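You operate a simulated robot arm through the tools that you are given. There is no shell and no other tool.

You run a simulated two-armed robot. Do the job below in one go: nothing can be reset, and whatever is moved stays where it is left.

Task
Box the white unit that the hinged brown carton names, and clip the lid shut.
Fine: foam end in first, the unit down in the foam slot, lid shut before the red carton clip.

It is judged by the outcome, as a careful person would: the job done as asked, and still so three seconds after it is handed in. It fails if anything else is knocked over, pushed out of place, dropped, spilled or broken. A push-on lid holds only when it is set on centred and level and pressed home; a screw cap is set on level and turned clockwise until tight.

Robot
Two 7-joint arms with two-finger parallel grippers on one trunk that stands fixed in place. Base frame: the origin is at the foot of the trunk, x ahead of it, y to its left, z up. Units: mm, degrees, N and s.
The left shoulder is at [71, 156, 1430], the right one opposite. Payload 3.91 kg a hand.
Tool frame (each hand has its own): the origin (TCP) lies between the finger pads and is the grasp point; the fingertips stand 30 mm ahead of it; z points along the fingers, y is the line along which they close. The gripper opens to 110 mm. The fingers are 20 mm wide and 10 mm thick; the gripper's body (48 by 112 mm) begins 55 mm behind the TCP.
Orientation is that of the tool frame in the base frame, as a unit quaternion [w, x, y, z]. With the fingers straight down and closing along the base's y, the tool's x points along the base's -x, its y along +y and its z along -z.

Tools
- The arms move only by the tool send_rows. It takes "left_series", "right_series" or both (then of equal length, played together; a hand with none holds still); each is a list of rows, each an object (a shift or turn left out is 0, a gripper value left out holds the last) with "travel": the shift along the base's x, y, z in mm, a list of three; "rotation": the turn, a rotation vector about the base's x, y, z in degrees, a list of three. In form: [{"travel": [x, y, z], "rotation": [wx, wy, wz]}, ...]. A call has 1 to 20 rows; each row is the pose to reach, as a shift and turn from the pose commanded when the call began. "left_claw" and "right_claw" are, for a hand that has rows, the finger opening in mm, from 0 to 110, set as the call begins (left out, the last holds). A row lasts 0.2 s, in which the tool goes at most 50 mm and 8.6 degrees; a call with a longer step from one row to the next is refused whole, and so is a gripper value outside its range. A pose out of reach is approached as far as the arm can. The call stops where the force on the tool passes 90 N (or 10 N more than at its start, if that is more) or the arm is blocked; 0.2 s more then pass. The fingers move at their own pace (about 108 mm/s each) and stop on an object; they squeeze with about 20 N. The grip force told is the motor's: it shows also when the fingers shut on nothing. Time passes only in rows, and 0.2 s behind the last, so rows that repeat a pose let the fingers close. The reply holds the time, the measured pose of the TCP, the force on the tool along the base axes, the opening and the grip force, in the units named above and with some noise, with the torque about the TCP (base axes, N m) and any sound that the robot's microphone picked up.
- Cameras (640 x 400 px; columns grow to the right, rows downward): "scene" is now at [129.1, 39, 1678]; the picture's right is [0.59, -0.81, 0.00], its down [-0.37, -0.27, -0.89] and it looks along [0.72, 0.52, -0.45] (base axes); focal length 331 px, centre (320, 200). "left" rides on the left gripper at [73, -17, -103] in its tool frame; the picture's right is [0.23, 0.97, 0.00], its down [-0.76, 0.18, -0.62] and it looks along [-0.61, 0.14, 0.78] (tool axes); focal length 222 px, centre (320, 200). "right" rides on the right gripper at [72, 17, -103] in its tool frame; the picture's right is [-0.23, 0.97, 0.00], its down [-0.76, -0.18, -0.62] and it looks along [-0.61, -0.14, 0.78] (tool axes); focal length 222 px, centre (320, 200). There is no depth. A picture from a camera that has moved, and an enlarged one, comes with that camera's place and axes in the base frame and with its lens. The place of the scene camera against the robot may be out by one fixed shift of up to 25 mm in any direction.
- snapshot(camera): a new picture of that camera. It takes no simulated time.
- lift_body(by): slides the trunk up (or, below 0, down) by that many mm; the arms and the scene camera ride with it, the base frame stays. It gives what a move gives, with no picture.
- turn_head(pan, tilt): turns the head with the scene camera to pan (to the left, within 86 degrees either way) and tilt (down, from -29 to 69), counted from straight ahead of the robot. It gives what a move gives.
- zoom(camera, box): a new picture of the part [left, top, right, bottom] of that camera's present view, enlarged. It takes no simulated time.
- finish_job(): hands the job in; it is judged then, once.

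Places have to be worked out from the pictures, the camera data and where the tool is seen. Open the grippers and draw the arms clear of the work before you hand the job in, unless the task says otherwise.

The tools are called after "Call:" as name(argument=value, ...) on one line, values as JSON. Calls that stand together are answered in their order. send_rows: Moves the arms, as the interface text tells. Its arguments: {"type":"object","properties":{"left_series":{"type":"array","items":{"type":"object","properties":{"travel":{"type":"array","items":{"type":"number"}},"rotation":{"type":"array","items":{"type":"number"}}}}},"left_claw":{"type":"number"},"right_series":{"type":"array","items":{"type":"object","properties":{"travel":{"type":"array","items":{"type":"number"}},"rotation":{"type":"array","items":{"type":"number"}}}}},"right_claw":{"type":"number"}},"required":[]} The other tools are called the same way: lift_body (by) slides the trunk up or down; turn_head (pan, tilt) turns the head that bears the scene camera; snapshot (camera) takes a picture; zoom (camera, box) takes an enlarged picture of a part of a camera's view; finish_job () hands the job in.

At the start:

```text
time: 0.0
left_eef_pos: [494.2, 721.2, 1481.8]
left_tool_rot: [0.0, -0.001, 1.0, 0.001]
left_contact_force: [0.2, 0.1, 0.1]
left_moment: [0.0, 0.01, 0.01]
left_gripper_width: 109.9
left_grip_force: 0.1
right_eef_pos: [704.4, 123.7, 1485.8]
right_tool_rot: [-0.001, 0.0, 1.0, 0.0]
right_contact_force: [0.5, -0.1, 0.4]
right_moment: [0.0, 0.03, 0.02]
right_gripper_width: 110.4
right_grip_force: 0.0
trunk travel left (down, up): [-875.0, 65.0]
head pan, tilt: [36.0, 26.9]
```

scene: 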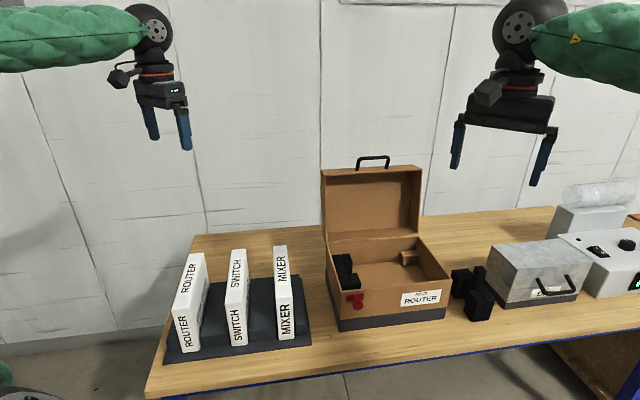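
right: 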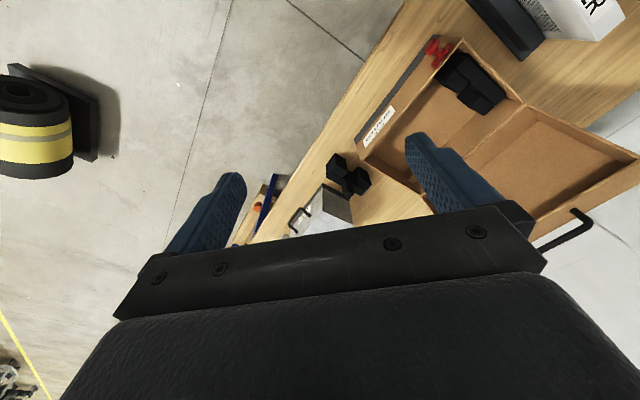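
left: 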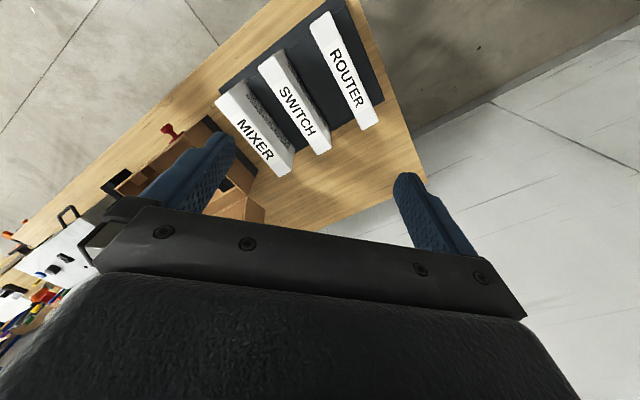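

I start by enlarging the views of the carton, the units and the dark foam piece to read labels and see geometry.

Call:
zoom(camera="scene", box=[300, 140, 500, 340])

Call:
zoom(camera="scene", box=[140, 220, 340, 380])

Call:
zoom(camera="scene", box=[430, 170, 640, 350])

Call:
zoom(camera="right", box=[300, 0, 640, 250])

Call:
zoom(camera="left", box=[60, 0, 440, 240])

```text
2.00 times, centred on (400, 240) of scene
camera zoom: at [129.1, 39.0, 1678.0], right [0.59, -0.81, 0.0], down [-0.37, -0.27, -0.89], along [0.72, 0.52, -0.45], focal length 662 px, centre (160, 120)
```

zoom: 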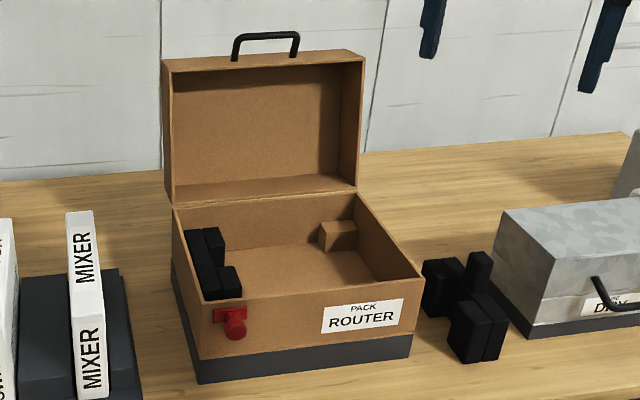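

```text
2.50 times, centred on (240, 300) of scene
camera zoom: at [129.1, 39.0, 1678.0], right [0.59, -0.81, 0.0], down [-0.37, -0.27, -0.89], along [0.72, 0.52, -0.45], focal length 827 px, centre (520, -50)
```

zoom: 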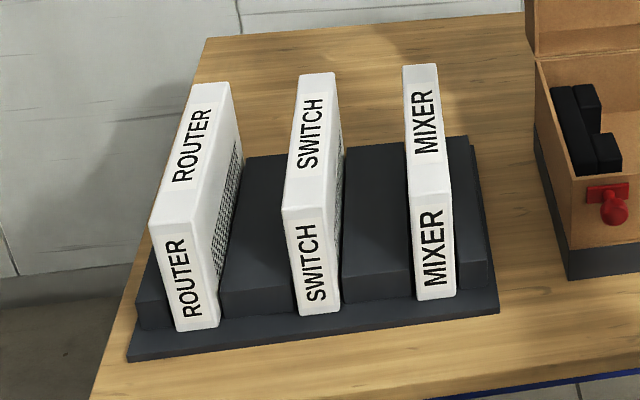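

```text
2.22 times, centred on (535, 260) of scene
camera zoom: at [129.1, 39.0, 1678.0], right [0.59, -0.81, 0.0], down [-0.37, -0.27, -0.89], along [0.72, 0.52, -0.45], focal length 735 px, centre (-158, 67)
```

zoom: 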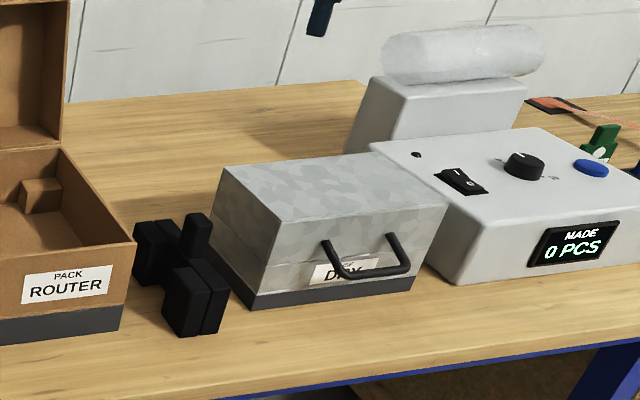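

```text
1.60 times, centred on (470, 125) of right
camera zoom: at [630.3, 141.2, 1590.0], right [0.23, 0.97, 0.0], down [0.76, -0.18, 0.62], along [0.61, -0.14, -0.78], focal length 355 px, centre (80, 320)
```

zoom: 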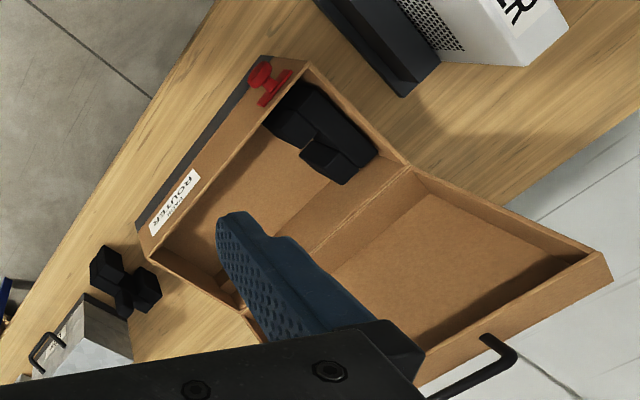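

```text
1.67 times, centred on (250, 120) of left
camera zoom: at [421.0, 703.8, 1586.3], right [-0.23, 0.97, 0.0], down [0.76, 0.18, 0.62], along [0.61, 0.14, -0.78], focal length 370 px, centre (437, 333)
```

zoom: 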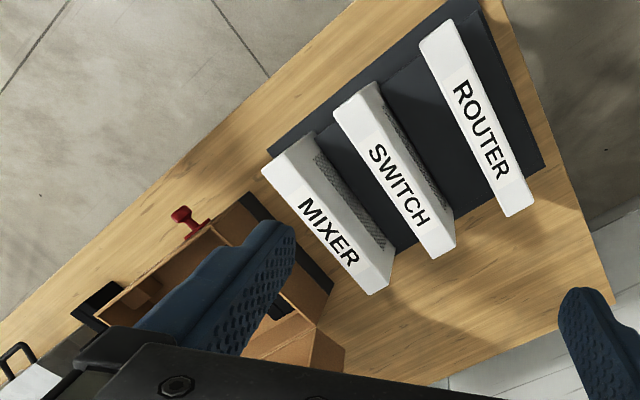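

The left camera and right camera triangulate the red clip at about (733, 370, 1026); the carton stands turned about 45° and the loose foam end is roughly at (1050, 130, 940). I lower both hands to get closer views of the foam and the units, well above everything.

Call:
send_rows(right_series=[{"travel": [15, 7, -37]}, {"travel": [30, 14, -74]}, {"travel": [45, 21, -111]}, {"travel": [60, 28, -148]}, {"travel": [75, 35, -186]}, {"travel": [90, 42, -223]}, {"travel": [105, 49, -260]}], left_series=[{"travel": [-22, -4, -33]}, {"travel": [-44, -8, -66]}, {"travel": [-66, -12, -100]}, {"travel": [-88, -16, -134]}, {"travel": [-110, -20, -168]}, {"travel": [-132, -24, -200]}, {"travel": [-156, -27, -235]}])

Call:
snapshot(camera="right")

Call:
snapshot(camera="left")

Call:
snapshot(camera="scene")

```text
time: 1.6
left_eef_pos: [338.7, 694.4, 1247.9]
left_tool_rot: [0.0, 0.0, 1.0, 0.0]
left_contact_force: [0.1, -0.4, 0.2]
left_moment: [0.01, 0.01, 0.06]
left_gripper_width: 110.0
left_grip_force: 0.1
right_eef_pos: [809.3, 173.7, 1224.9]
right_tool_rot: [0.001, 0.002, 1.0, 0.0]
right_contact_force: [0.1, 0.5, 0.3]
right_moment: [0.01, -0.03, -0.01]
right_gripper_width: 110.2
right_grip_force: 0.0
trunk travel left (down, up): [-875.0, 65.0]
head pan, tilt: [36.0, 26.9]
```

```text
taken
camera right: at [735.0, 191.3, 1330.0], right [0.23, 0.97, 0.0], down [0.76, -0.18, 0.62], along [0.61, -0.14, -0.78], focal length 222 px, centre (320, 200)
```

right: 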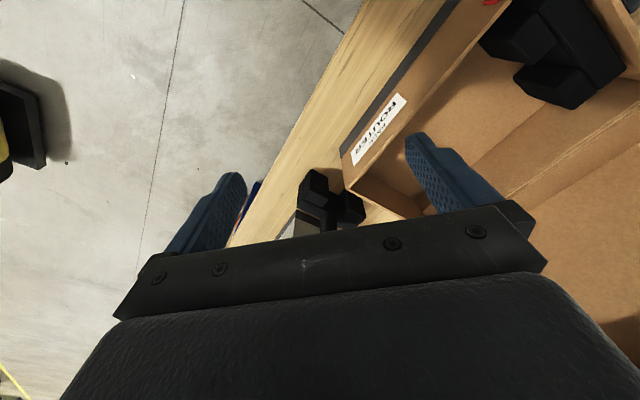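

```text
taken
camera left: at [265.3, 678.5, 1352.4], right [-0.23, 0.97, 0.0], down [0.76, 0.18, 0.62], along [0.61, 0.14, -0.78], focal length 222 px, centre (320, 200)
```

left: 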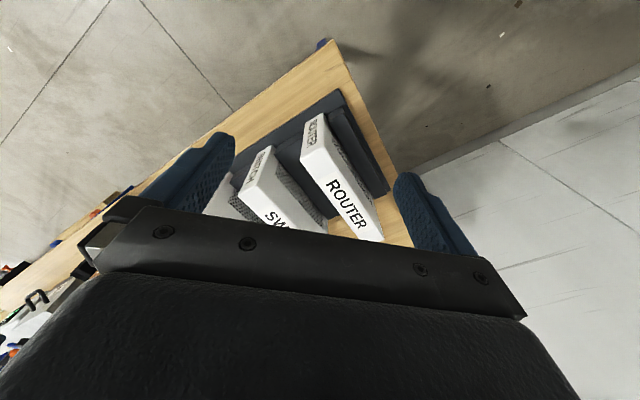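

```text
taken
camera scene: at [129.7, 39.4, 1678.0], right [0.59, -0.81, 0.0], down [-0.37, -0.27, -0.89], along [0.72, 0.52, -0.45], focal length 331 px, centre (320, 200)
```

scene: 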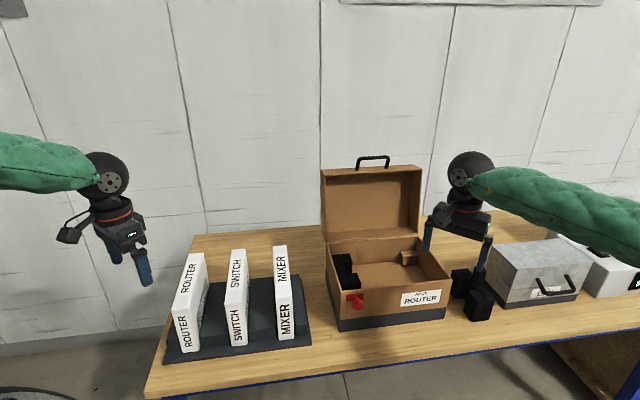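

Both hands moved cleanly. I enlarge the loose foam end, the foam inside the carton, and the clip.

Call:
zoom(camera="right", box=[270, 140, 390, 240])

Call:
zoom(camera="right", box=[440, 0, 640, 130])

Call:
zoom(camera="scene", box=[430, 250, 510, 330])

Call:
zoom(camera="scene", box=[320, 230, 460, 340])

Call:
zoom(camera="left", box=[220, 70, 420, 250])

```text
4.00 times, centred on (330, 190) of right
camera zoom: at [735.0, 191.3, 1330.0], right [0.23, 0.97, 0.0], down [0.76, -0.18, 0.62], along [0.61, -0.14, -0.78], focal length 888 px, centre (280, 240)
```

zoom: 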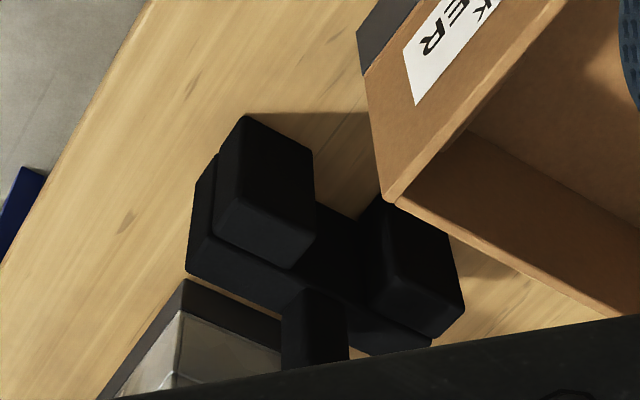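

```text
3.08 times, centred on (540, 65) of right
camera zoom: at [735.0, 191.3, 1330.0], right [0.23, 0.97, 0.0], down [0.76, -0.18, 0.62], along [0.61, -0.14, -0.78], focal length 684 px, centre (-357, 615)
```

zoom: 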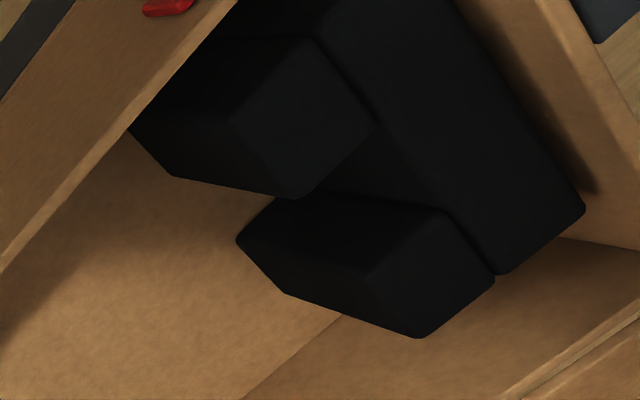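

```text
5.00 times, centred on (470, 290) of scene
camera zoom: at [129.7, 39.4, 1678.0], right [0.59, -0.81, 0.0], down [-0.37, -0.27, -0.89], along [0.72, 0.52, -0.45], focal length 1655 px, centre (-430, -250)
```

zoom: 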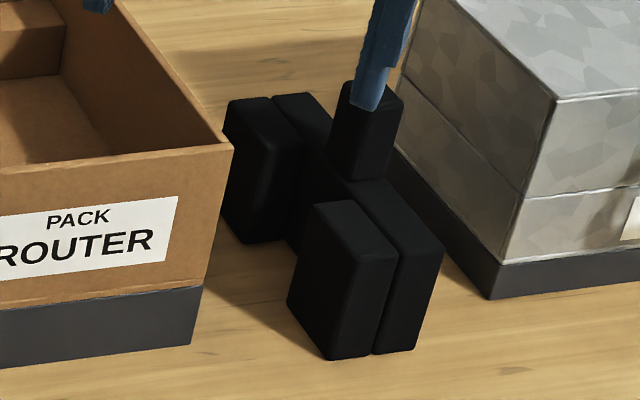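

```text
3.64 times, centred on (390, 285) of scene
camera zoom: at [129.7, 39.4, 1678.0], right [0.59, -0.81, 0.0], down [-0.37, -0.27, -0.89], along [0.72, 0.52, -0.45], focal length 1203 px, centre (66, -109)
```

zoom: 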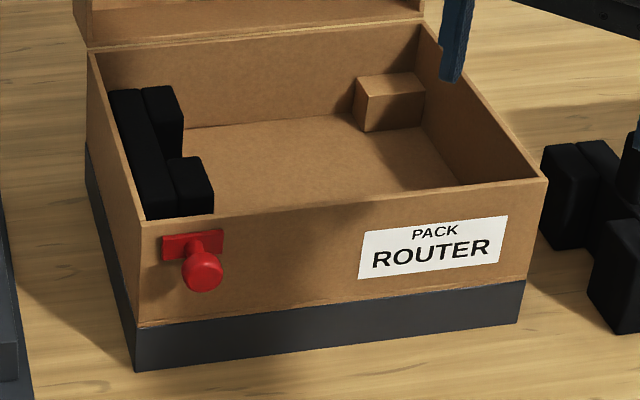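

```text
2.22 times, centred on (320, 160) of left
camera zoom: at [265.3, 678.5, 1352.4], right [-0.23, 0.97, 0.0], down [0.76, 0.18, 0.62], along [0.61, 0.14, -0.78], focal length 494 px, centre (320, 289)
```

zoom: 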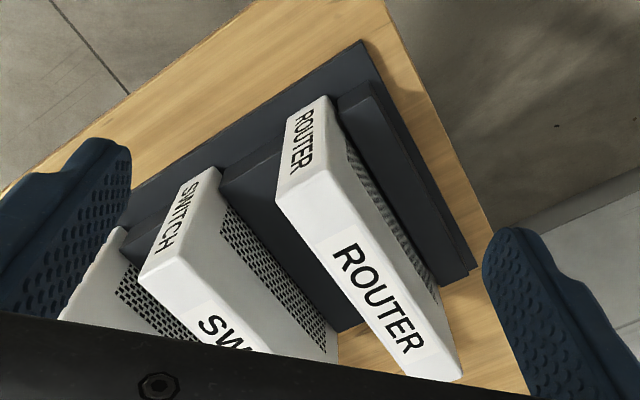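

The loose foam end is a C-shaped block (two prongs facing the carton, a backing with a grip tab on top). I calibrate the scene camera with enlarged views of the fingertips, whose places I know.

Call:
zoom(camera="scene", box=[90, 220, 170, 300])

Call:
zoom(camera="scene", box=[410, 190, 510, 290])

Call:
zoom(camera="scene", box=[335, 280, 385, 320])

```text
5.00 times, centred on (130, 260) of scene
camera zoom: at [129.7, 39.4, 1678.0], right [0.59, -0.81, 0.0], down [-0.37, -0.27, -0.89], along [0.72, 0.52, -0.45], focal length 1655 px, centre (1270, -100)
```

zoom: 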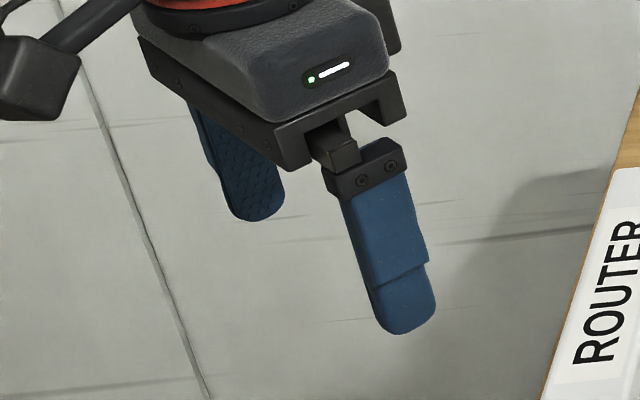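

```text
4.00 times, centred on (460, 240) of scene
camera zoom: at [129.7, 39.4, 1678.0], right [0.59, -0.81, 0.0], down [-0.37, -0.27, -0.89], along [0.72, 0.52, -0.45], focal length 1324 px, centre (-240, 40)
```

zoom: 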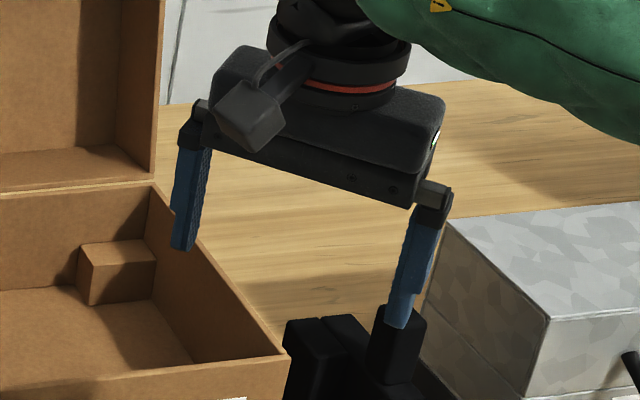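

```text
10.00 times, centred on (360, 300) of scene
camera zoom: at [129.7, 39.4, 1678.0], right [0.59, -0.81, 0.0], down [-0.37, -0.27, -0.89], along [0.72, 0.52, -0.45], focal length 3309 px, centre (-80, -800)
```

zoom: 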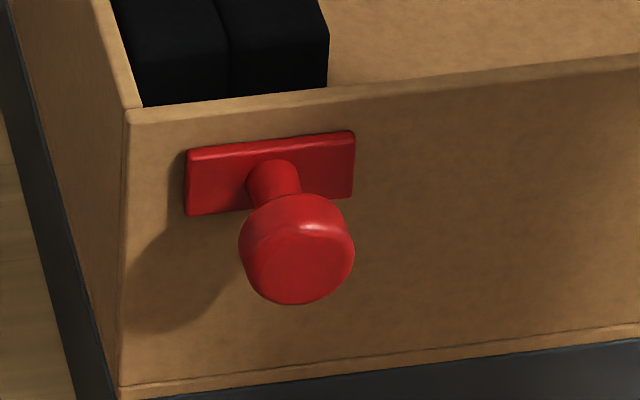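

The calibration puts the scene camera at about (127, 56, 1668), the table at z≈873, the carton rim at z≈1028 with front corners near (730, 424) and (960, 187), and the foam tab near (1079, 133, 1018). That is far out, so I raise the arms and then lower the trunk to gain reach.

Call:
send_rows(right_series=[{"travel": [-20, -10, 45]}, {"travel": [-40, -20, 90]}, {"travel": [-60, -30, 135]}, {"travel": [-80, -40, 180]}, {"travel": [-100, -50, 220]}], left_series=[{"travel": [0, 0, 45]}, {"travel": [0, 0, 90]}, {"travel": [0, 0, 135]}, {"travel": [0, 0, 180]}, {"travel": [0, 0, 220]}])

Call:
lift_body(by=-230)

Call:
snapshot(camera="scene")

```text
refused: row 1 steps farther than a row can; nothing moved
```

```text
time: 4.0
left_eef_pos: [338.9, 694.7, 1020.2]
left_tool_rot: [0.001, -0.001, 1.0, 0.001]
left_contact_force: [0.2, -0.1, 0.4]
left_moment: [0.0, 0.01, -0.03]
left_gripper_width: 110.0
left_grip_force: 0.1
right_eef_pos: [806.9, 172.5, 996.0]
right_tool_rot: [-0.001, 0.0, 1.0, 0.0]
right_contact_force: [0.1, -0.5, 0.1]
right_moment: [-0.01, 0.02, 0.01]
right_gripper_width: 110.2
right_grip_force: 0.0
trunk travel left (down, up): [-645.0, 295.0]
head pan, tilt: [36.0, 26.9]
```

```text
taken
camera scene: at [128.7, 38.8, 1448.1], right [0.59, -0.81, 0.0], down [-0.37, -0.27, -0.89], along [0.72, 0.52, -0.45], focal length 331 px, centre (320, 200)
```

scene: 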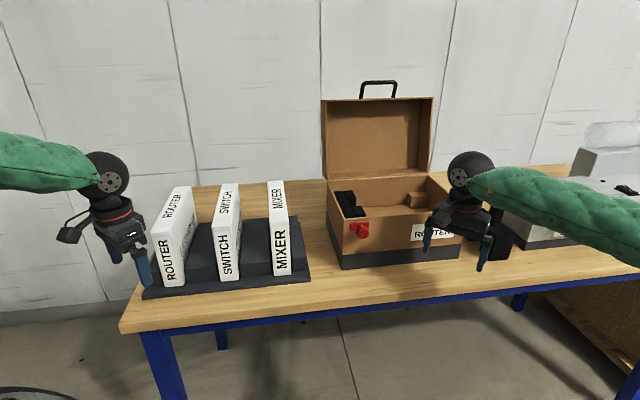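

The arm raise was refused (step slightly too long) and the trunk went down anyway; forces are near zero and nothing was touched. I now raise both hands straight up in smaller steps.

Call:
send_rows(right_series=[{"travel": [0, 0, 40]}, {"travel": [0, 0, 80]}, {"travel": [-10, -5, 120]}, {"travel": [-25, -12, 160]}, {"travel": [-40, -20, 200]}], left_series=[{"travel": [0, 0, 40]}, {"travel": [0, 0, 80]}, {"travel": [0, 0, 120]}, {"travel": [0, 0, 160]}, {"travel": [0, 0, 200]}])

```text
time: 5.2
left_eef_pos: [337.5, 696.6, 1219.8]
left_tool_rot: [0.001, -0.001, 1.0, 0.002]
left_contact_force: [-0.4, -0.3, 0.2]
left_moment: [0.01, -0.02, -0.03]
left_gripper_width: 109.9
left_grip_force: 0.0
right_eef_pos: [765.7, 154.5, 1197.4]
right_tool_rot: [-0.001, 0.0, 1.0, 0.0]
right_contact_force: [-0.1, 0.2, -0.7]
right_moment: [0.0, 0.02, 0.01]
right_gripper_width: 110.0
right_grip_force: 0.1
trunk travel left (down, up): [-645.0, 295.0]
head pan, tilt: [36.0, 26.9]
```

I test how far the right hand can go with fingers down, turning it so that it closes along the depth direction of the table (e2), staying at z≈1200 above everything there.

Call:
send_rows(right_series=[{"travel": [39, -9, 0], "rotation": [0, 0, -7.5]}, {"travel": [78, -18, 0], "rotation": [0, 0, -15]}, {"travel": [117, -27, 0], "rotation": [0, 0, -22.5]}, {"travel": [156, -36, 0], "rotation": [0, 0, -30]}, {"travel": [195, -45, 0], "rotation": [0, 0, -37.5]}, {"travel": [234, -54, 0], "rotation": [0, 0, -45]}])

Call:
snapshot(camera="right")

Call:
snapshot(camera="scene")

```text
time: 6.6
left_eef_pos: [339.0, 698.4, 1218.2]
left_tool_rot: [0.0, 0.001, 1.0, 0.001]
left_contact_force: [-0.3, 0.9, 0.8]
left_moment: [-0.01, -0.02, 0.02]
left_gripper_width: 110.3
left_grip_force: 0.2
right_eef_pos: [1003.9, 102.0, 1195.3]
right_tool_rot: [0.0, 0.384, 0.923, 0.0]
right_contact_force: [1.1, -0.3, -0.2]
right_moment: [0.0, 0.03, -0.01]
right_gripper_width: 110.0
right_grip_force: 0.1
trunk travel left (down, up): [-645.0, 295.0]
head pan, tilt: [36.0, 26.9]
```

```text
taken
camera right: at [962.9, 166.5, 1298.9], right [0.85, 0.53, 0.0], down [0.41, -0.66, 0.62], along [0.33, -0.53, -0.78], focal length 222 px, centre (320, 200)
```

right: 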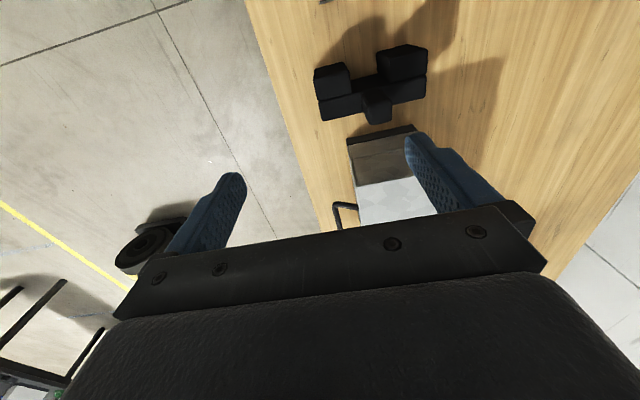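

```text
taken
camera scene: at [129.4, 40.5, 1447.8], right [0.59, -0.81, 0.0], down [-0.37, -0.27, -0.89], along [0.72, 0.52, -0.45], focal length 331 px, centre (320, 200)
```

scene: 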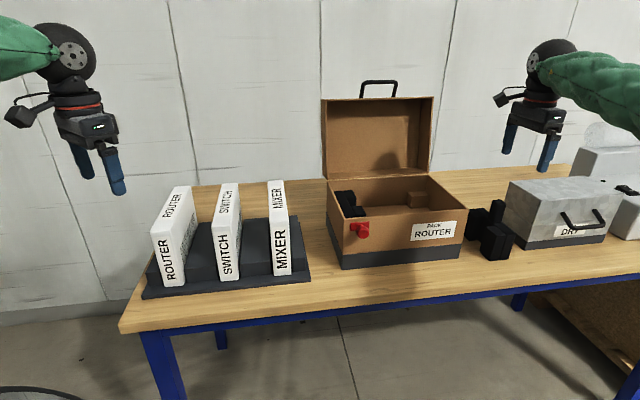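

The right hand reached (1004, 102, 1195) with fingers down without trouble and now sees the foam from above. I enlarge the foam to measure its corners.

Call:
zoom(camera="right", box=[300, 30, 440, 140])

Call:
zoom(camera="scene", box=[450, 180, 530, 270])

Call:
zoom(camera="scene", box=[310, 70, 470, 280])

```text
3.64 times, centred on (370, 85) of right
camera zoom: at [962.9, 166.5, 1298.9], right [0.85, 0.53, 0.0], down [0.41, -0.66, 0.62], along [0.33, -0.53, -0.78], focal length 808 px, centre (138, 618)
```

zoom: 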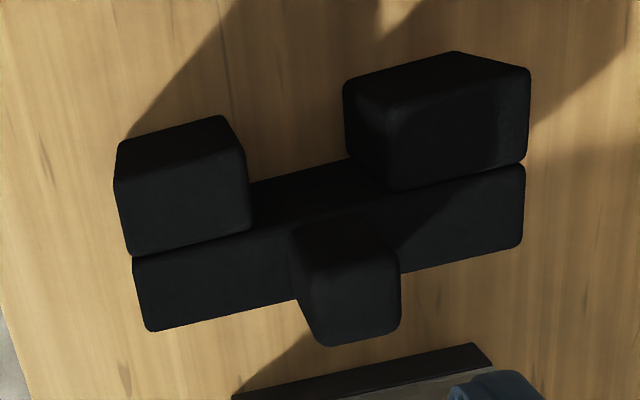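

```text
4.44 times, centred on (490, 225) of scene
camera zoom: at [129.4, 40.5, 1447.8], right [0.59, -0.81, 0.0], down [-0.37, -0.27, -0.89], along [0.72, 0.52, -0.45], focal length 1471 px, centre (-436, 89)
```

zoom: 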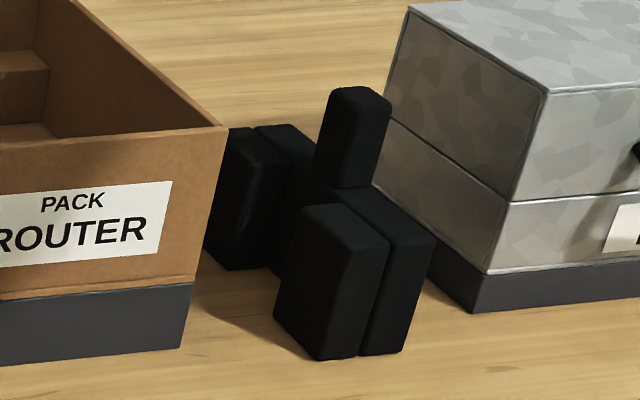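

```text
1.90 times, centred on (390, 175) of scene
camera zoom: at [129.4, 40.5, 1447.8], right [0.59, -0.81, 0.0], down [-0.37, -0.27, -0.89], along [0.72, 0.52, -0.45], focal length 630 px, centre (187, 248)
```

zoom: 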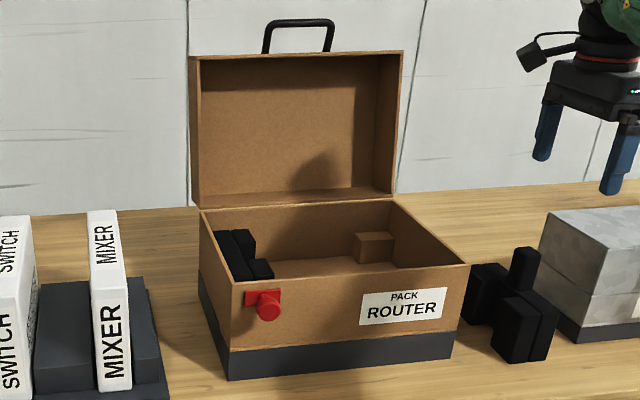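

From this view the foam is aligned to 45°, its backing centre is about (1073, 132), tab about 26×29 mm with top near z 1018 and foam top z 953. I move the right hand above the tab at the present height.

Call:
send_rows(right_series=[{"travel": [34, 15, 0]}, {"travel": [68, 30, 0]}, {"travel": [68, 30, 0]}])

Call:
snapshot(camera="right")

Call:
snapshot(camera="scene")

```text
time: 7.4
left_eef_pos: [338.6, 696.1, 1219.7]
left_tool_rot: [0.001, -0.001, 1.0, 0.0]
left_contact_force: [0.2, 0.3, -0.6]
left_moment: [-0.02, 0.03, 0.0]
left_gripper_width: 110.2
left_grip_force: 0.1
right_eef_pos: [1031.5, 114.3, 1195.3]
right_tool_rot: [0.0, 0.382, 0.924, 0.0]
right_contact_force: [-0.4, -0.9, -0.7]
right_moment: [-0.02, 0.0, -0.03]
right_gripper_width: 110.1
right_grip_force: 0.0
right hand out of reach, approached as far as the arm can: row 1, 2, 3
trunk travel left (down, up): [-645.0, 295.0]
head pan, tilt: [36.0, 26.9]
```

```text
taken
camera right: at [990.3, 178.9, 1299.7], right [0.85, 0.53, 0.0], down [0.41, -0.66, 0.62], along [0.33, -0.53, -0.78], focal length 222 px, centre (320, 200)
```

right: 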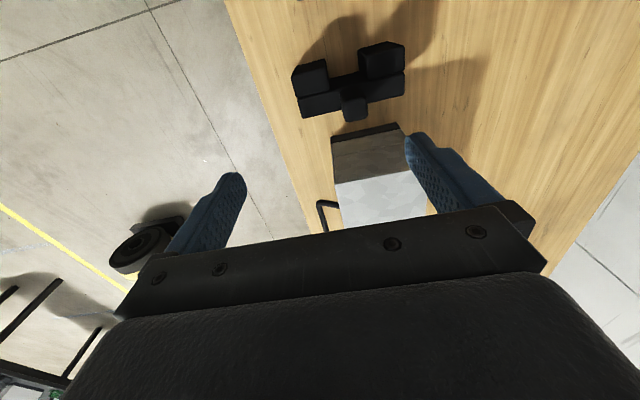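

```text
taken
camera scene: at [128.8, 39.3, 1448.0], right [0.59, -0.81, 0.0], down [-0.37, -0.27, -0.89], along [0.72, 0.52, -0.45], focal length 331 px, centre (320, 200)
```

scene: 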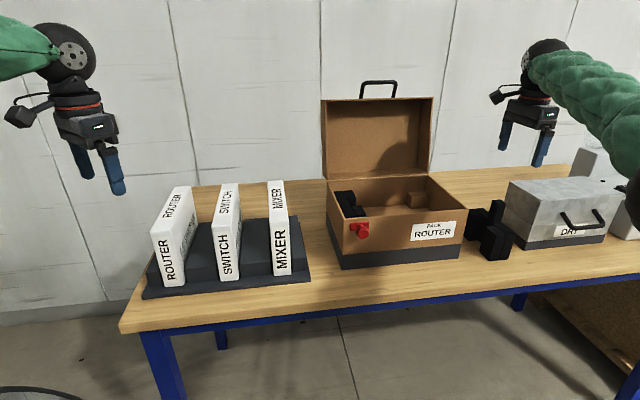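

The right arm with fingers down stops at about 998 mm from its shoulder, short of the tab; the left shoulder is closer to it (≈1008 vs 1042 mm) and to the placing spot. I withdraw the right arm and bring the left hand over, turning it to close along e2.

Call:
send_rows(right_series=[{"travel": [-27, -25, 5], "rotation": [0, 0, 3.75]}, {"travel": [-55, -50, 10], "rotation": [0, 0, 7.5]}, {"travel": [-82, -75, 15], "rotation": [0, 0, 11.25]}, {"travel": [-110, -100, 20], "rotation": [0, 0, 15]}, {"travel": [-137, -125, 25], "rotation": [0, 0, 18.75]}, {"travel": [-165, -150, 30], "rotation": [0, 0, 22.5]}, {"travel": [-192, -175, 35], "rotation": [0, 0, 26.25]}, {"travel": [-220, -200, 40], "rotation": [0, 0, 30]}, {"travel": [-247, -225, 45], "rotation": [0, 0, 33.75]}, {"travel": [-275, -250, 50], "rotation": [0, 0, 37.5]}, {"travel": [-302, -275, 55], "rotation": [0, 0, 41.25]}, {"travel": [-330, -300, 60], "rotation": [0, 0, 45]}], left_series=[{"travel": [32, -26, 0], "rotation": [0, 0, -3.75]}, {"travel": [64, -53, 0], "rotation": [0, 0, -7.5]}, {"travel": [95, -79, 0], "rotation": [0, 0, -11.25]}, {"travel": [127, -105, 0], "rotation": [0, 0, -15]}, {"travel": [159, -132, 0], "rotation": [0, 0, -18.75]}, {"travel": [191, -158, 0], "rotation": [0, 0, -22.5]}, {"travel": [222, -184, 0], "rotation": [0, 0, -26.25]}, {"travel": [254, -211, 0], "rotation": [0, 0, -30]}, {"travel": [286, -237, 0], "rotation": [0, 0, -33.75]}, {"travel": [318, -263, 0], "rotation": [0, 0, -37.5]}, {"travel": [349, -290, 0], "rotation": [0, 0, -41.25]}, {"travel": [381, -316, 0], "rotation": [0, 0, -45]}])

Call:
snapshot(camera="left")

Call:
snapshot(camera="scene")

```text
time: 10.0
left_eef_pos: [721.0, 377.7, 1219.5]
left_tool_rot: [0.001, 0.382, 0.924, 0.001]
left_contact_force: [0.0, -0.3, 0.4]
left_moment: [0.02, 0.02, -0.02]
left_gripper_width: 109.7
left_grip_force: 0.1
right_eef_pos: [701.5, -189.0, 1254.6]
right_tool_rot: [-0.001, -0.001, 1.0, 0.001]
right_contact_force: [0.0, -1.1, 0.3]
right_moment: [0.03, 0.01, -0.01]
right_gripper_width: 110.0
right_grip_force: 0.1
trunk travel left (down, up): [-645.0, 295.0]
head pan, tilt: [36.0, 26.9]
```

```text
taken
camera left: at [655.6, 417.1, 1323.3], right [0.53, 0.85, 0.0], down [0.66, -0.41, 0.62], along [0.53, -0.33, -0.78], focal length 222 px, centre (320, 200)
```

left: 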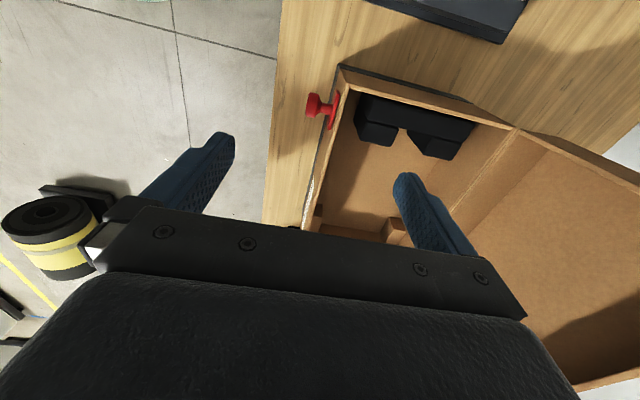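

```text
taken
camera scene: at [129.3, 35.9, 1448.0], right [0.59, -0.81, 0.0], down [-0.37, -0.26, -0.89], along [0.72, 0.53, -0.45], focal length 331 px, centre (320, 200)
```

scene: 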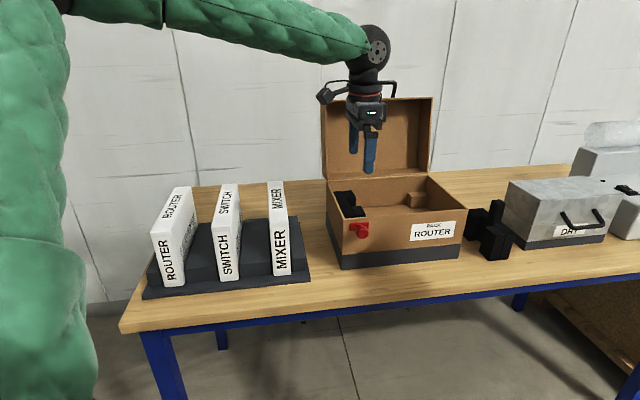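

The left hand is over the carton's front-left corner, giving a good view of the fitted foam and the clip; I enlarge it to measure the slot.

Call:
zoom(camera="left", box=[290, 50, 530, 200])

Call:
zoom(camera="left", box=[290, 160, 450, 250])

```text
2.67 times, centred on (410, 125) of left
camera zoom: at [655.6, 417.1, 1323.3], right [0.53, 0.85, 0.0], down [0.66, -0.41, 0.62], along [0.53, -0.33, -0.78], focal length 592 px, centre (80, 400)
```

zoom: 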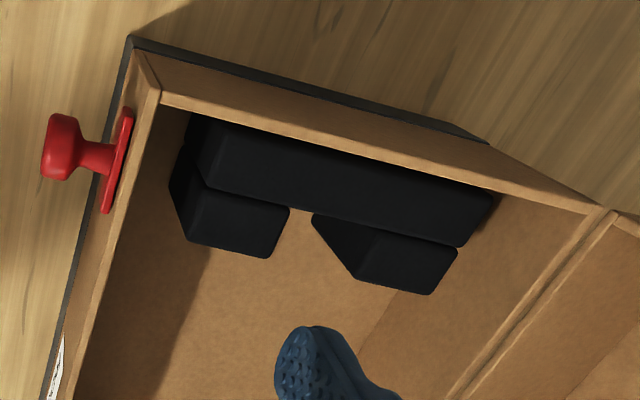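

```text
4.00 times, centred on (370, 205) of left
camera zoom: at [655.6, 417.1, 1323.3], right [0.53, 0.85, 0.0], down [0.66, -0.41, 0.62], along [0.53, -0.33, -0.78], focal length 888 px, centre (120, 180)
```

zoom: 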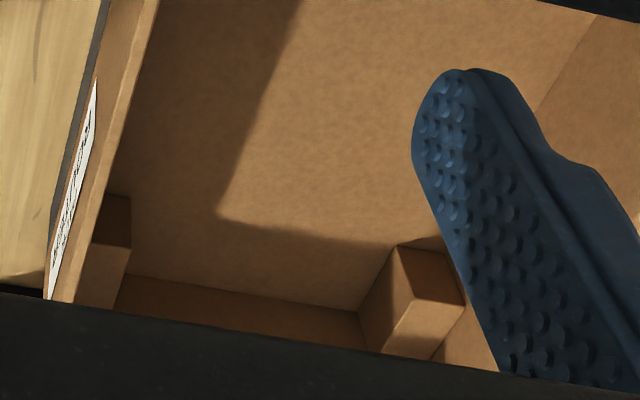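

The carton has two small brown corner blocks at its right end; the loose foam goes between them (centre e2≈918), in line with the fitted foam's slot. I take the left hand to above the tab at about (1072, 132, 1130) with a 10° tilt about the closing axis for reach.

Call:
send_rows(left_series=[{"travel": [35, -24, 0], "rotation": [-0.7, -0.7, 0]}, {"travel": [70, -49, 0], "rotation": [-1.4, -1.4, 0]}, {"travel": [105, -73, 0], "rotation": [-2.1, -2.1, 0]}, {"travel": [140, -98, -10], "rotation": [-2.8, -2.8, 0]}, {"travel": [176, -122, -20], "rotation": [-3.5, -3.5, 0]}, {"travel": [211, -147, -30], "rotation": [-4.2, -4.2, 0]}, {"travel": [246, -171, -45], "rotation": [-4.9, -4.9, 0]}, {"travel": [281, -196, -60], "rotation": [-5.7, -5.7, 0]}, {"travel": [316, -220, -75], "rotation": [-6.4, -6.4, 0]}, {"travel": [350, -244, -90], "rotation": [-7.07, -7.07, 0]}, {"travel": [350, -244, -90], "rotation": [-7.07, -7.07, 0]}])

Call:
snapshot(camera="left")

Call:
snapshot(camera="scene")

```text
time: 12.4
left_eef_pos: [949.1, 213.0, 1149.8]
left_tool_rot: [0.082, 0.38, 0.921, -0.034]
left_contact_force: [1.1, 0.1, -0.4]
left_moment: [0.04, 0.02, -0.02]
left_gripper_width: 110.0
left_grip_force: 0.1
left hand out of reach, approached as far as the arm can: row 7, 8, 9, 10, 11
right_eef_pos: [701.6, -188.4, 1257.6]
right_tool_rot: [-0.001, 0.0, 1.0, 0.0]
right_contact_force: [0.4, -0.5, -0.5]
right_moment: [-0.04, 0.0, -0.02]
right_gripper_width: 110.0
right_grip_force: 0.1
trunk travel left (down, up): [-645.0, 295.0]
head pan, tilt: [36.0, 26.9]
```

```text
taken
camera left: at [872.2, 264.1, 1239.0], right [0.53, 0.85, -0.04], down [0.58, -0.33, 0.75], along [0.62, -0.42, -0.66], focal length 222 px, centre (320, 200)
```

left: 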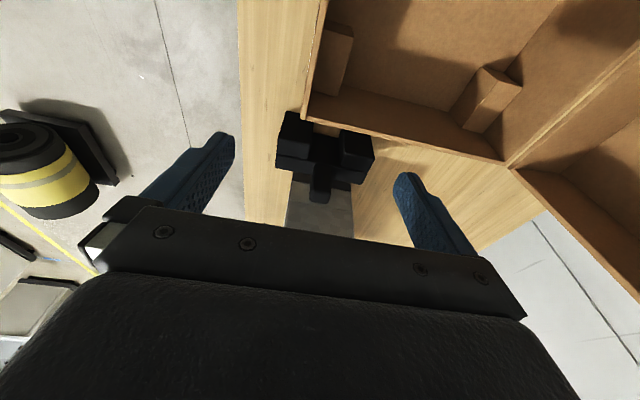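

```text
taken
camera scene: at [129.6, 38.4, 1448.0], right [0.59, -0.81, 0.0], down [-0.37, -0.27, -0.89], along [0.72, 0.52, -0.45], focal length 331 px, centre (320, 200)
```

scene: 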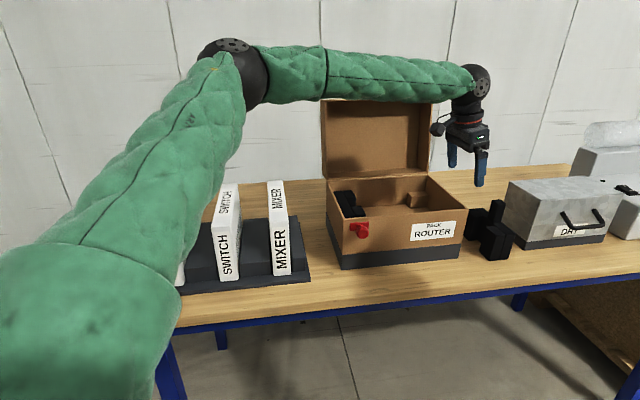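

The left arm got blocked by its own joint limits at (949, 213); its elbow is cocked, so it cannot get there. I withdraw the left hand to the left and instead bring the right hand in turned +45° (closing along e1), which can be tilted outward toward e2 for more reach.

Call:
send_rows(left_series=[{"travel": [-33, 31, 8], "rotation": [0.6, 0.6, 0]}, {"travel": [-66, 63, 16], "rotation": [1.2, 1.2, 0]}, {"travel": [-100, 95, 24], "rotation": [1.8, 1.8, 0]}, {"travel": [-133, 126, 32], "rotation": [2.4, 2.4, 0]}, {"travel": [-166, 158, 40], "rotation": [3, 3, 0]}, {"travel": [-200, 190, 48], "rotation": [3.6, 3.6, 0]}, {"travel": [-233, 221, 56], "rotation": [4.2, 4.2, 0]}, {"travel": [-266, 253, 64], "rotation": [4.8, 4.8, 0]}, {"travel": [-300, 285, 72], "rotation": [5.4, 5.4, 0]}, {"travel": [-333, 316, 80], "rotation": [6, 6, 0]}, {"travel": [-366, 348, 88], "rotation": [6.6, 6.6, 0]}, {"travel": [-400, 380, 95], "rotation": [7.07, 7.07, 0]}], right_series=[{"travel": [20, 16, -5], "rotation": [0, 0, 3.75]}, {"travel": [40, 33, -10], "rotation": [0, 0, 7.5]}, {"travel": [60, 50, -15], "rotation": [0, 0, 11.25]}, {"travel": [80, 66, -20], "rotation": [0, 0, 15]}, {"travel": [100, 83, -25], "rotation": [0, 0, 18.75]}, {"travel": [120, 100, -30], "rotation": [0, 0, 22.5]}, {"travel": [140, 116, -35], "rotation": [0, 0, 26.25]}, {"travel": [160, 133, -40], "rotation": [0, 0, 30]}, {"travel": [180, 150, -45], "rotation": [0, 0, 33.75]}, {"travel": [200, 166, -50], "rotation": [0, 0, 37.5]}, {"travel": [220, 183, -55], "rotation": [0, 0, 41.25]}, {"travel": [240, 200, -57], "rotation": [0, 0, 45]}])

Call:
snapshot(camera="right")

Call:
snapshot(camera="scene")

```text
time: 15.0
left_eef_pos: [547.0, 600.1, 1240.5]
left_tool_rot: [0.001, 0.382, 0.924, -0.001]
left_contact_force: [0.3, 0.9, 0.0]
left_moment: [-0.01, -0.03, 0.02]
left_gripper_width: 109.9
left_grip_force: 0.0
right_eef_pos: [931.0, 6.5, 1199.1]
right_tool_rot: [0.0, -0.367, 0.93, 0.0]
right_contact_force: [0.8, -0.1, 0.0]
right_moment: [-0.02, 0.0, 0.01]
right_gripper_width: 109.9
right_grip_force: 0.1
right hand out of reach, approached as far as the arm can: row 12
trunk travel left (down, up): [-645.0, 295.0]
head pan, tilt: [36.0, 26.9]
```

```text
taken
camera right: at [865.0, -30.0, 1305.1], right [-0.5, 0.87, 0.0], down [0.68, 0.39, 0.62], along [0.54, 0.31, -0.78], focal length 222 px, centre (320, 200)
```

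right: 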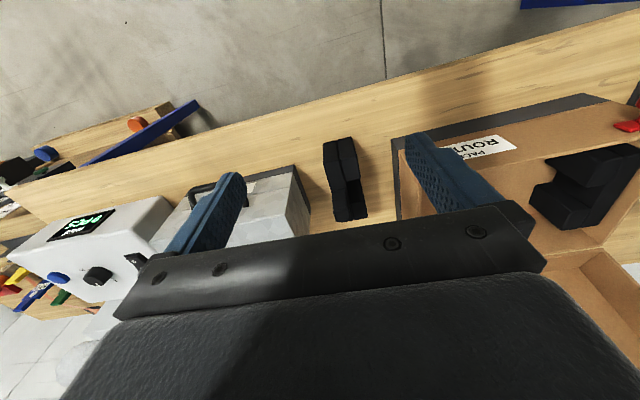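

```text
taken
camera scene: at [128.2, 40.6, 1448.0], right [0.59, -0.81, 0.0], down [-0.37, -0.27, -0.89], along [0.72, 0.52, -0.45], focal length 331 px, centre (320, 200)
```

scene: 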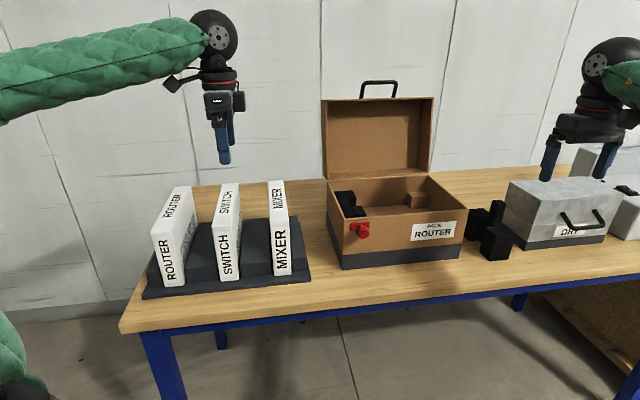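

The right wrist hits its own turning limit near +43° there, and by symmetry that explains the left arm's block at −45°. So I pull the right hand back and turn the left hand to +45° (closing along e1), staying where it is in the air.

Call:
send_rows(left_series=[{"rotation": [0, 0, 7.5]}, {"rotation": [0, 0, 15]}, {"rotation": [0, 0, 22.5]}, {"rotation": [0, 0, 30]}, {"rotation": [0, 0, 37.5]}, {"rotation": [0, 0, 45]}, {"rotation": [0, 0, 52.5]}, {"rotation": [0, 0, 60]}, {"rotation": [0, 0, 67.5]}, {"rotation": [0, 0, 75]}, {"rotation": [0, 0, 82.5]}, {"rotation": [0, 0, 90]}], right_series=[{"travel": [-20, -16, 5], "rotation": [0, 0, -3.6]}, {"travel": [-40, -33, 10], "rotation": [0, 0, -7.2]}, {"travel": [-60, -50, 15], "rotation": [0, 0, -10.8]}, {"travel": [-80, -66, 20], "rotation": [0, 0, -14.4]}, {"travel": [-100, -83, 25], "rotation": [0, 0, -18]}, {"travel": [-120, -100, 30], "rotation": [0, 0, -21.6]}, {"travel": [-140, -116, 35], "rotation": [0, 0, -25.2]}, {"travel": [-160, -133, 40], "rotation": [0, 0, -28.8]}, {"travel": [-180, -150, 45], "rotation": [0, 0, -32.4]}, {"travel": [-200, -166, 50], "rotation": [0, 0, -36]}, {"travel": [-220, -183, 55], "rotation": [0, 0, -39.6]}, {"travel": [-240, -200, 57], "rotation": [0, 0, -43]}])

Call:
snapshot(camera="left")

Call:
snapshot(camera="scene")

```text
time: 17.6
left_eef_pos: [547.8, 598.8, 1241.9]
left_tool_rot: [0.002, -0.385, 0.923, 0.001]
left_contact_force: [-0.6, 0.6, 0.5]
left_moment: [0.0, 0.01, -0.02]
left_gripper_width: 109.8
left_grip_force: 0.2
right_eef_pos: [690.9, -195.4, 1257.4]
right_tool_rot: [0.0, -0.016, 1.0, 0.001]
right_contact_force: [0.7, -0.3, 0.5]
right_moment: [0.0, 0.0, 0.02]
right_gripper_width: 110.0
right_grip_force: 0.1
trunk travel left (down, up): [-645.0, 295.0]
head pan, tilt: [36.0, 26.9]
```

```text
taken
camera left: at [506.4, 535.0, 1345.9], right [-0.85, 0.53, 0.0], down [0.41, 0.66, 0.63], along [0.33, 0.53, -0.78], focal length 222 px, centre (320, 200)
```

left: 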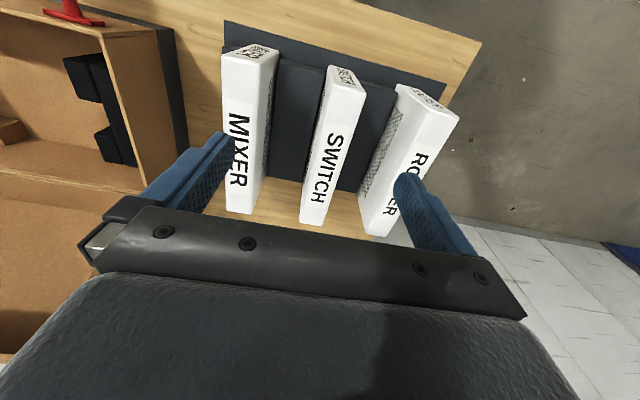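

```text
taken
camera scene: at [128.0, 37.7, 1448.1], right [0.59, -0.81, 0.0], down [-0.37, -0.26, -0.89], along [0.72, 0.52, -0.45], focal length 331 px, centre (320, 200)
```

scene: 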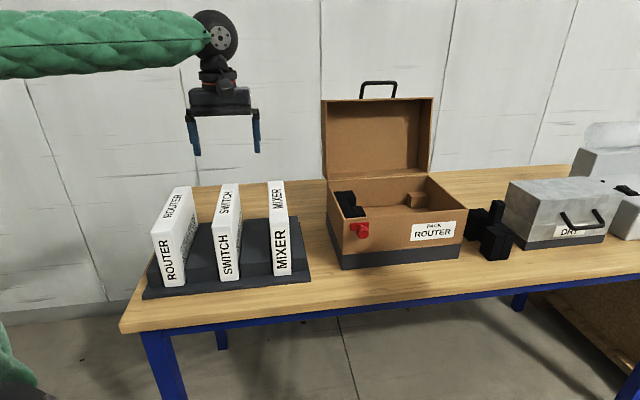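

The left hand turned to +45° freely. While here I enlarge the view of the units to measure them.

Call:
zoom(camera="left", box=[300, 60, 480, 240])

Call:
zoom(camera="scene", box=[135, 170, 315, 305])

```text
2.22 times, centred on (390, 150) of left
camera zoom: at [506.4, 535.0, 1345.9], right [-0.85, 0.53, 0.0], down [0.41, 0.66, 0.63], along [0.33, 0.53, -0.78], focal length 494 px, centre (164, 311)
```

zoom: 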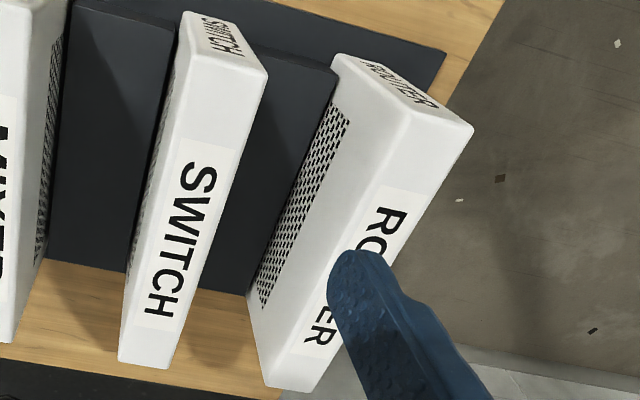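

```text
2.96 times, centred on (225, 238) of scene
camera zoom: at [128.0, 37.7, 1448.1], right [0.59, -0.81, 0.0], down [-0.37, -0.26, -0.89], along [0.72, 0.52, -0.45], focal length 980 px, centre (602, 89)
```

zoom: 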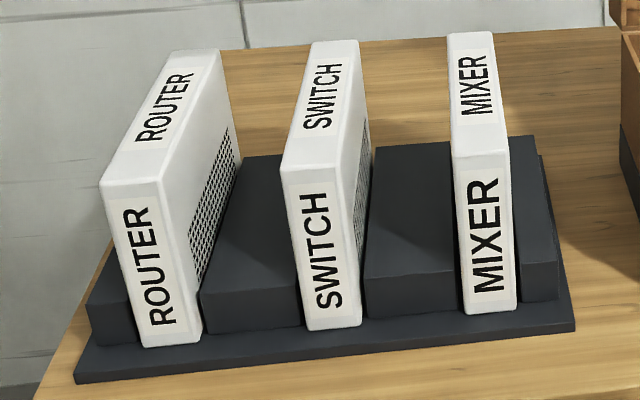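

The ROUTER unit measures about 45×235×160 mm with its top centre near (505, 791, 1043); the slot is about 54 mm wide, so it fits. Now I take the left hand across in front of the carton, above everything, to over the foam tab with a 15° outward tilt.

Call:
send_rows(left_series=[{"travel": [33, -29, 0], "rotation": [0.66, -0.66, 0]}, {"travel": [66, -58, 0], "rotation": [1.3, -1.3, 0]}, {"travel": [98, -87, 0], "rotation": [2, -2, 0]}, {"travel": [131, -116, 0], "rotation": [2.6, -2.6, 0]}, {"travel": [164, -145, 0], "rotation": [3.3, -3.3, 0]}, {"travel": [197, -175, 0], "rotation": [4, -4, 0]}, {"travel": [229, -204, 0], "rotation": [4.6, -4.6, 0]}, {"travel": [262, -233, -5], "rotation": [5.3, -5.3, 0]}, {"travel": [295, -262, -10], "rotation": [6, -6, 0]}, {"travel": [328, -291, -20], "rotation": [6.6, -6.6, 0]}, {"travel": [360, -320, -30], "rotation": [7.3, -7.3, 0]}, {"travel": [393, -350, -40], "rotation": [8, -8, 0]}, {"travel": [426, -379, -52], "rotation": [8.6, -8.6, 0]}, {"travel": [459, -408, -64], "rotation": [9.3, -9.3, 0]}, {"travel": [491, -437, -78], "rotation": [10, -10, 0]}, {"travel": [524, -466, -92], "rotation": [10.6, -10.6, 0]}])

Call:
snapshot(camera="left")

Call:
snapshot(camera="scene")

```text
time: 21.0
left_eef_pos: [939.7, 243.0, 1164.0]
left_tool_rot: [0.121, -0.38, 0.915, 0.051]
left_contact_force: [-0.4, -0.4, 0.0]
left_moment: [-0.03, 0.03, 0.0]
left_gripper_width: 110.0
left_grip_force: 0.1
left hand out of reach, approached as far as the arm can: row 13, 14, 15, 16
right_eef_pos: [691.0, -194.3, 1256.9]
right_tool_rot: [0.0, -0.017, 1.0, 0.0]
right_contact_force: [-0.2, 0.1, 0.1]
right_moment: [0.03, 0.0, 0.02]
right_gripper_width: 110.1
right_grip_force: 0.0
trunk travel left (down, up): [-645.0, 295.0]
head pan, tilt: [36.0, 26.9]
```

```text
taken
camera left: at [881.9, 162.3, 1246.3], right [-0.84, 0.53, -0.06], down [0.28, 0.53, 0.8], along [0.46, 0.66, -0.6], focal length 222 px, centre (320, 200)
```

left: 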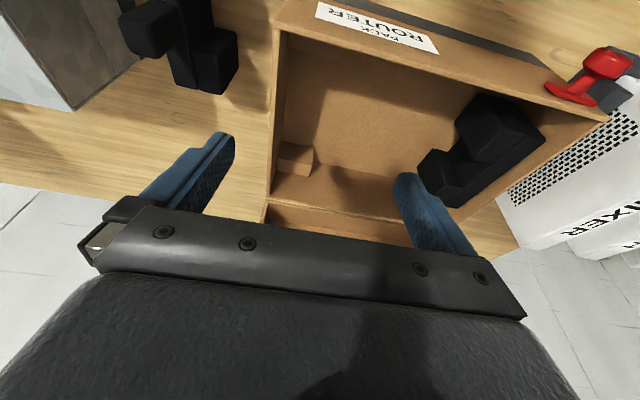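

```text
taken
camera scene: at [128.8, 38.6, 1448.1], right [0.59, -0.81, 0.0], down [-0.37, -0.27, -0.89], along [0.72, 0.52, -0.45], focal length 331 px, centre (320, 200)
```

scene: 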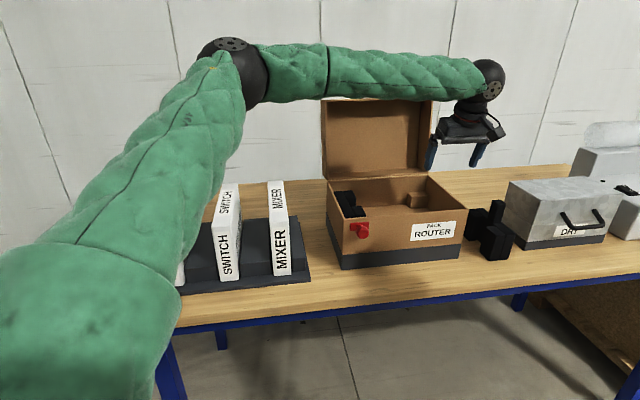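

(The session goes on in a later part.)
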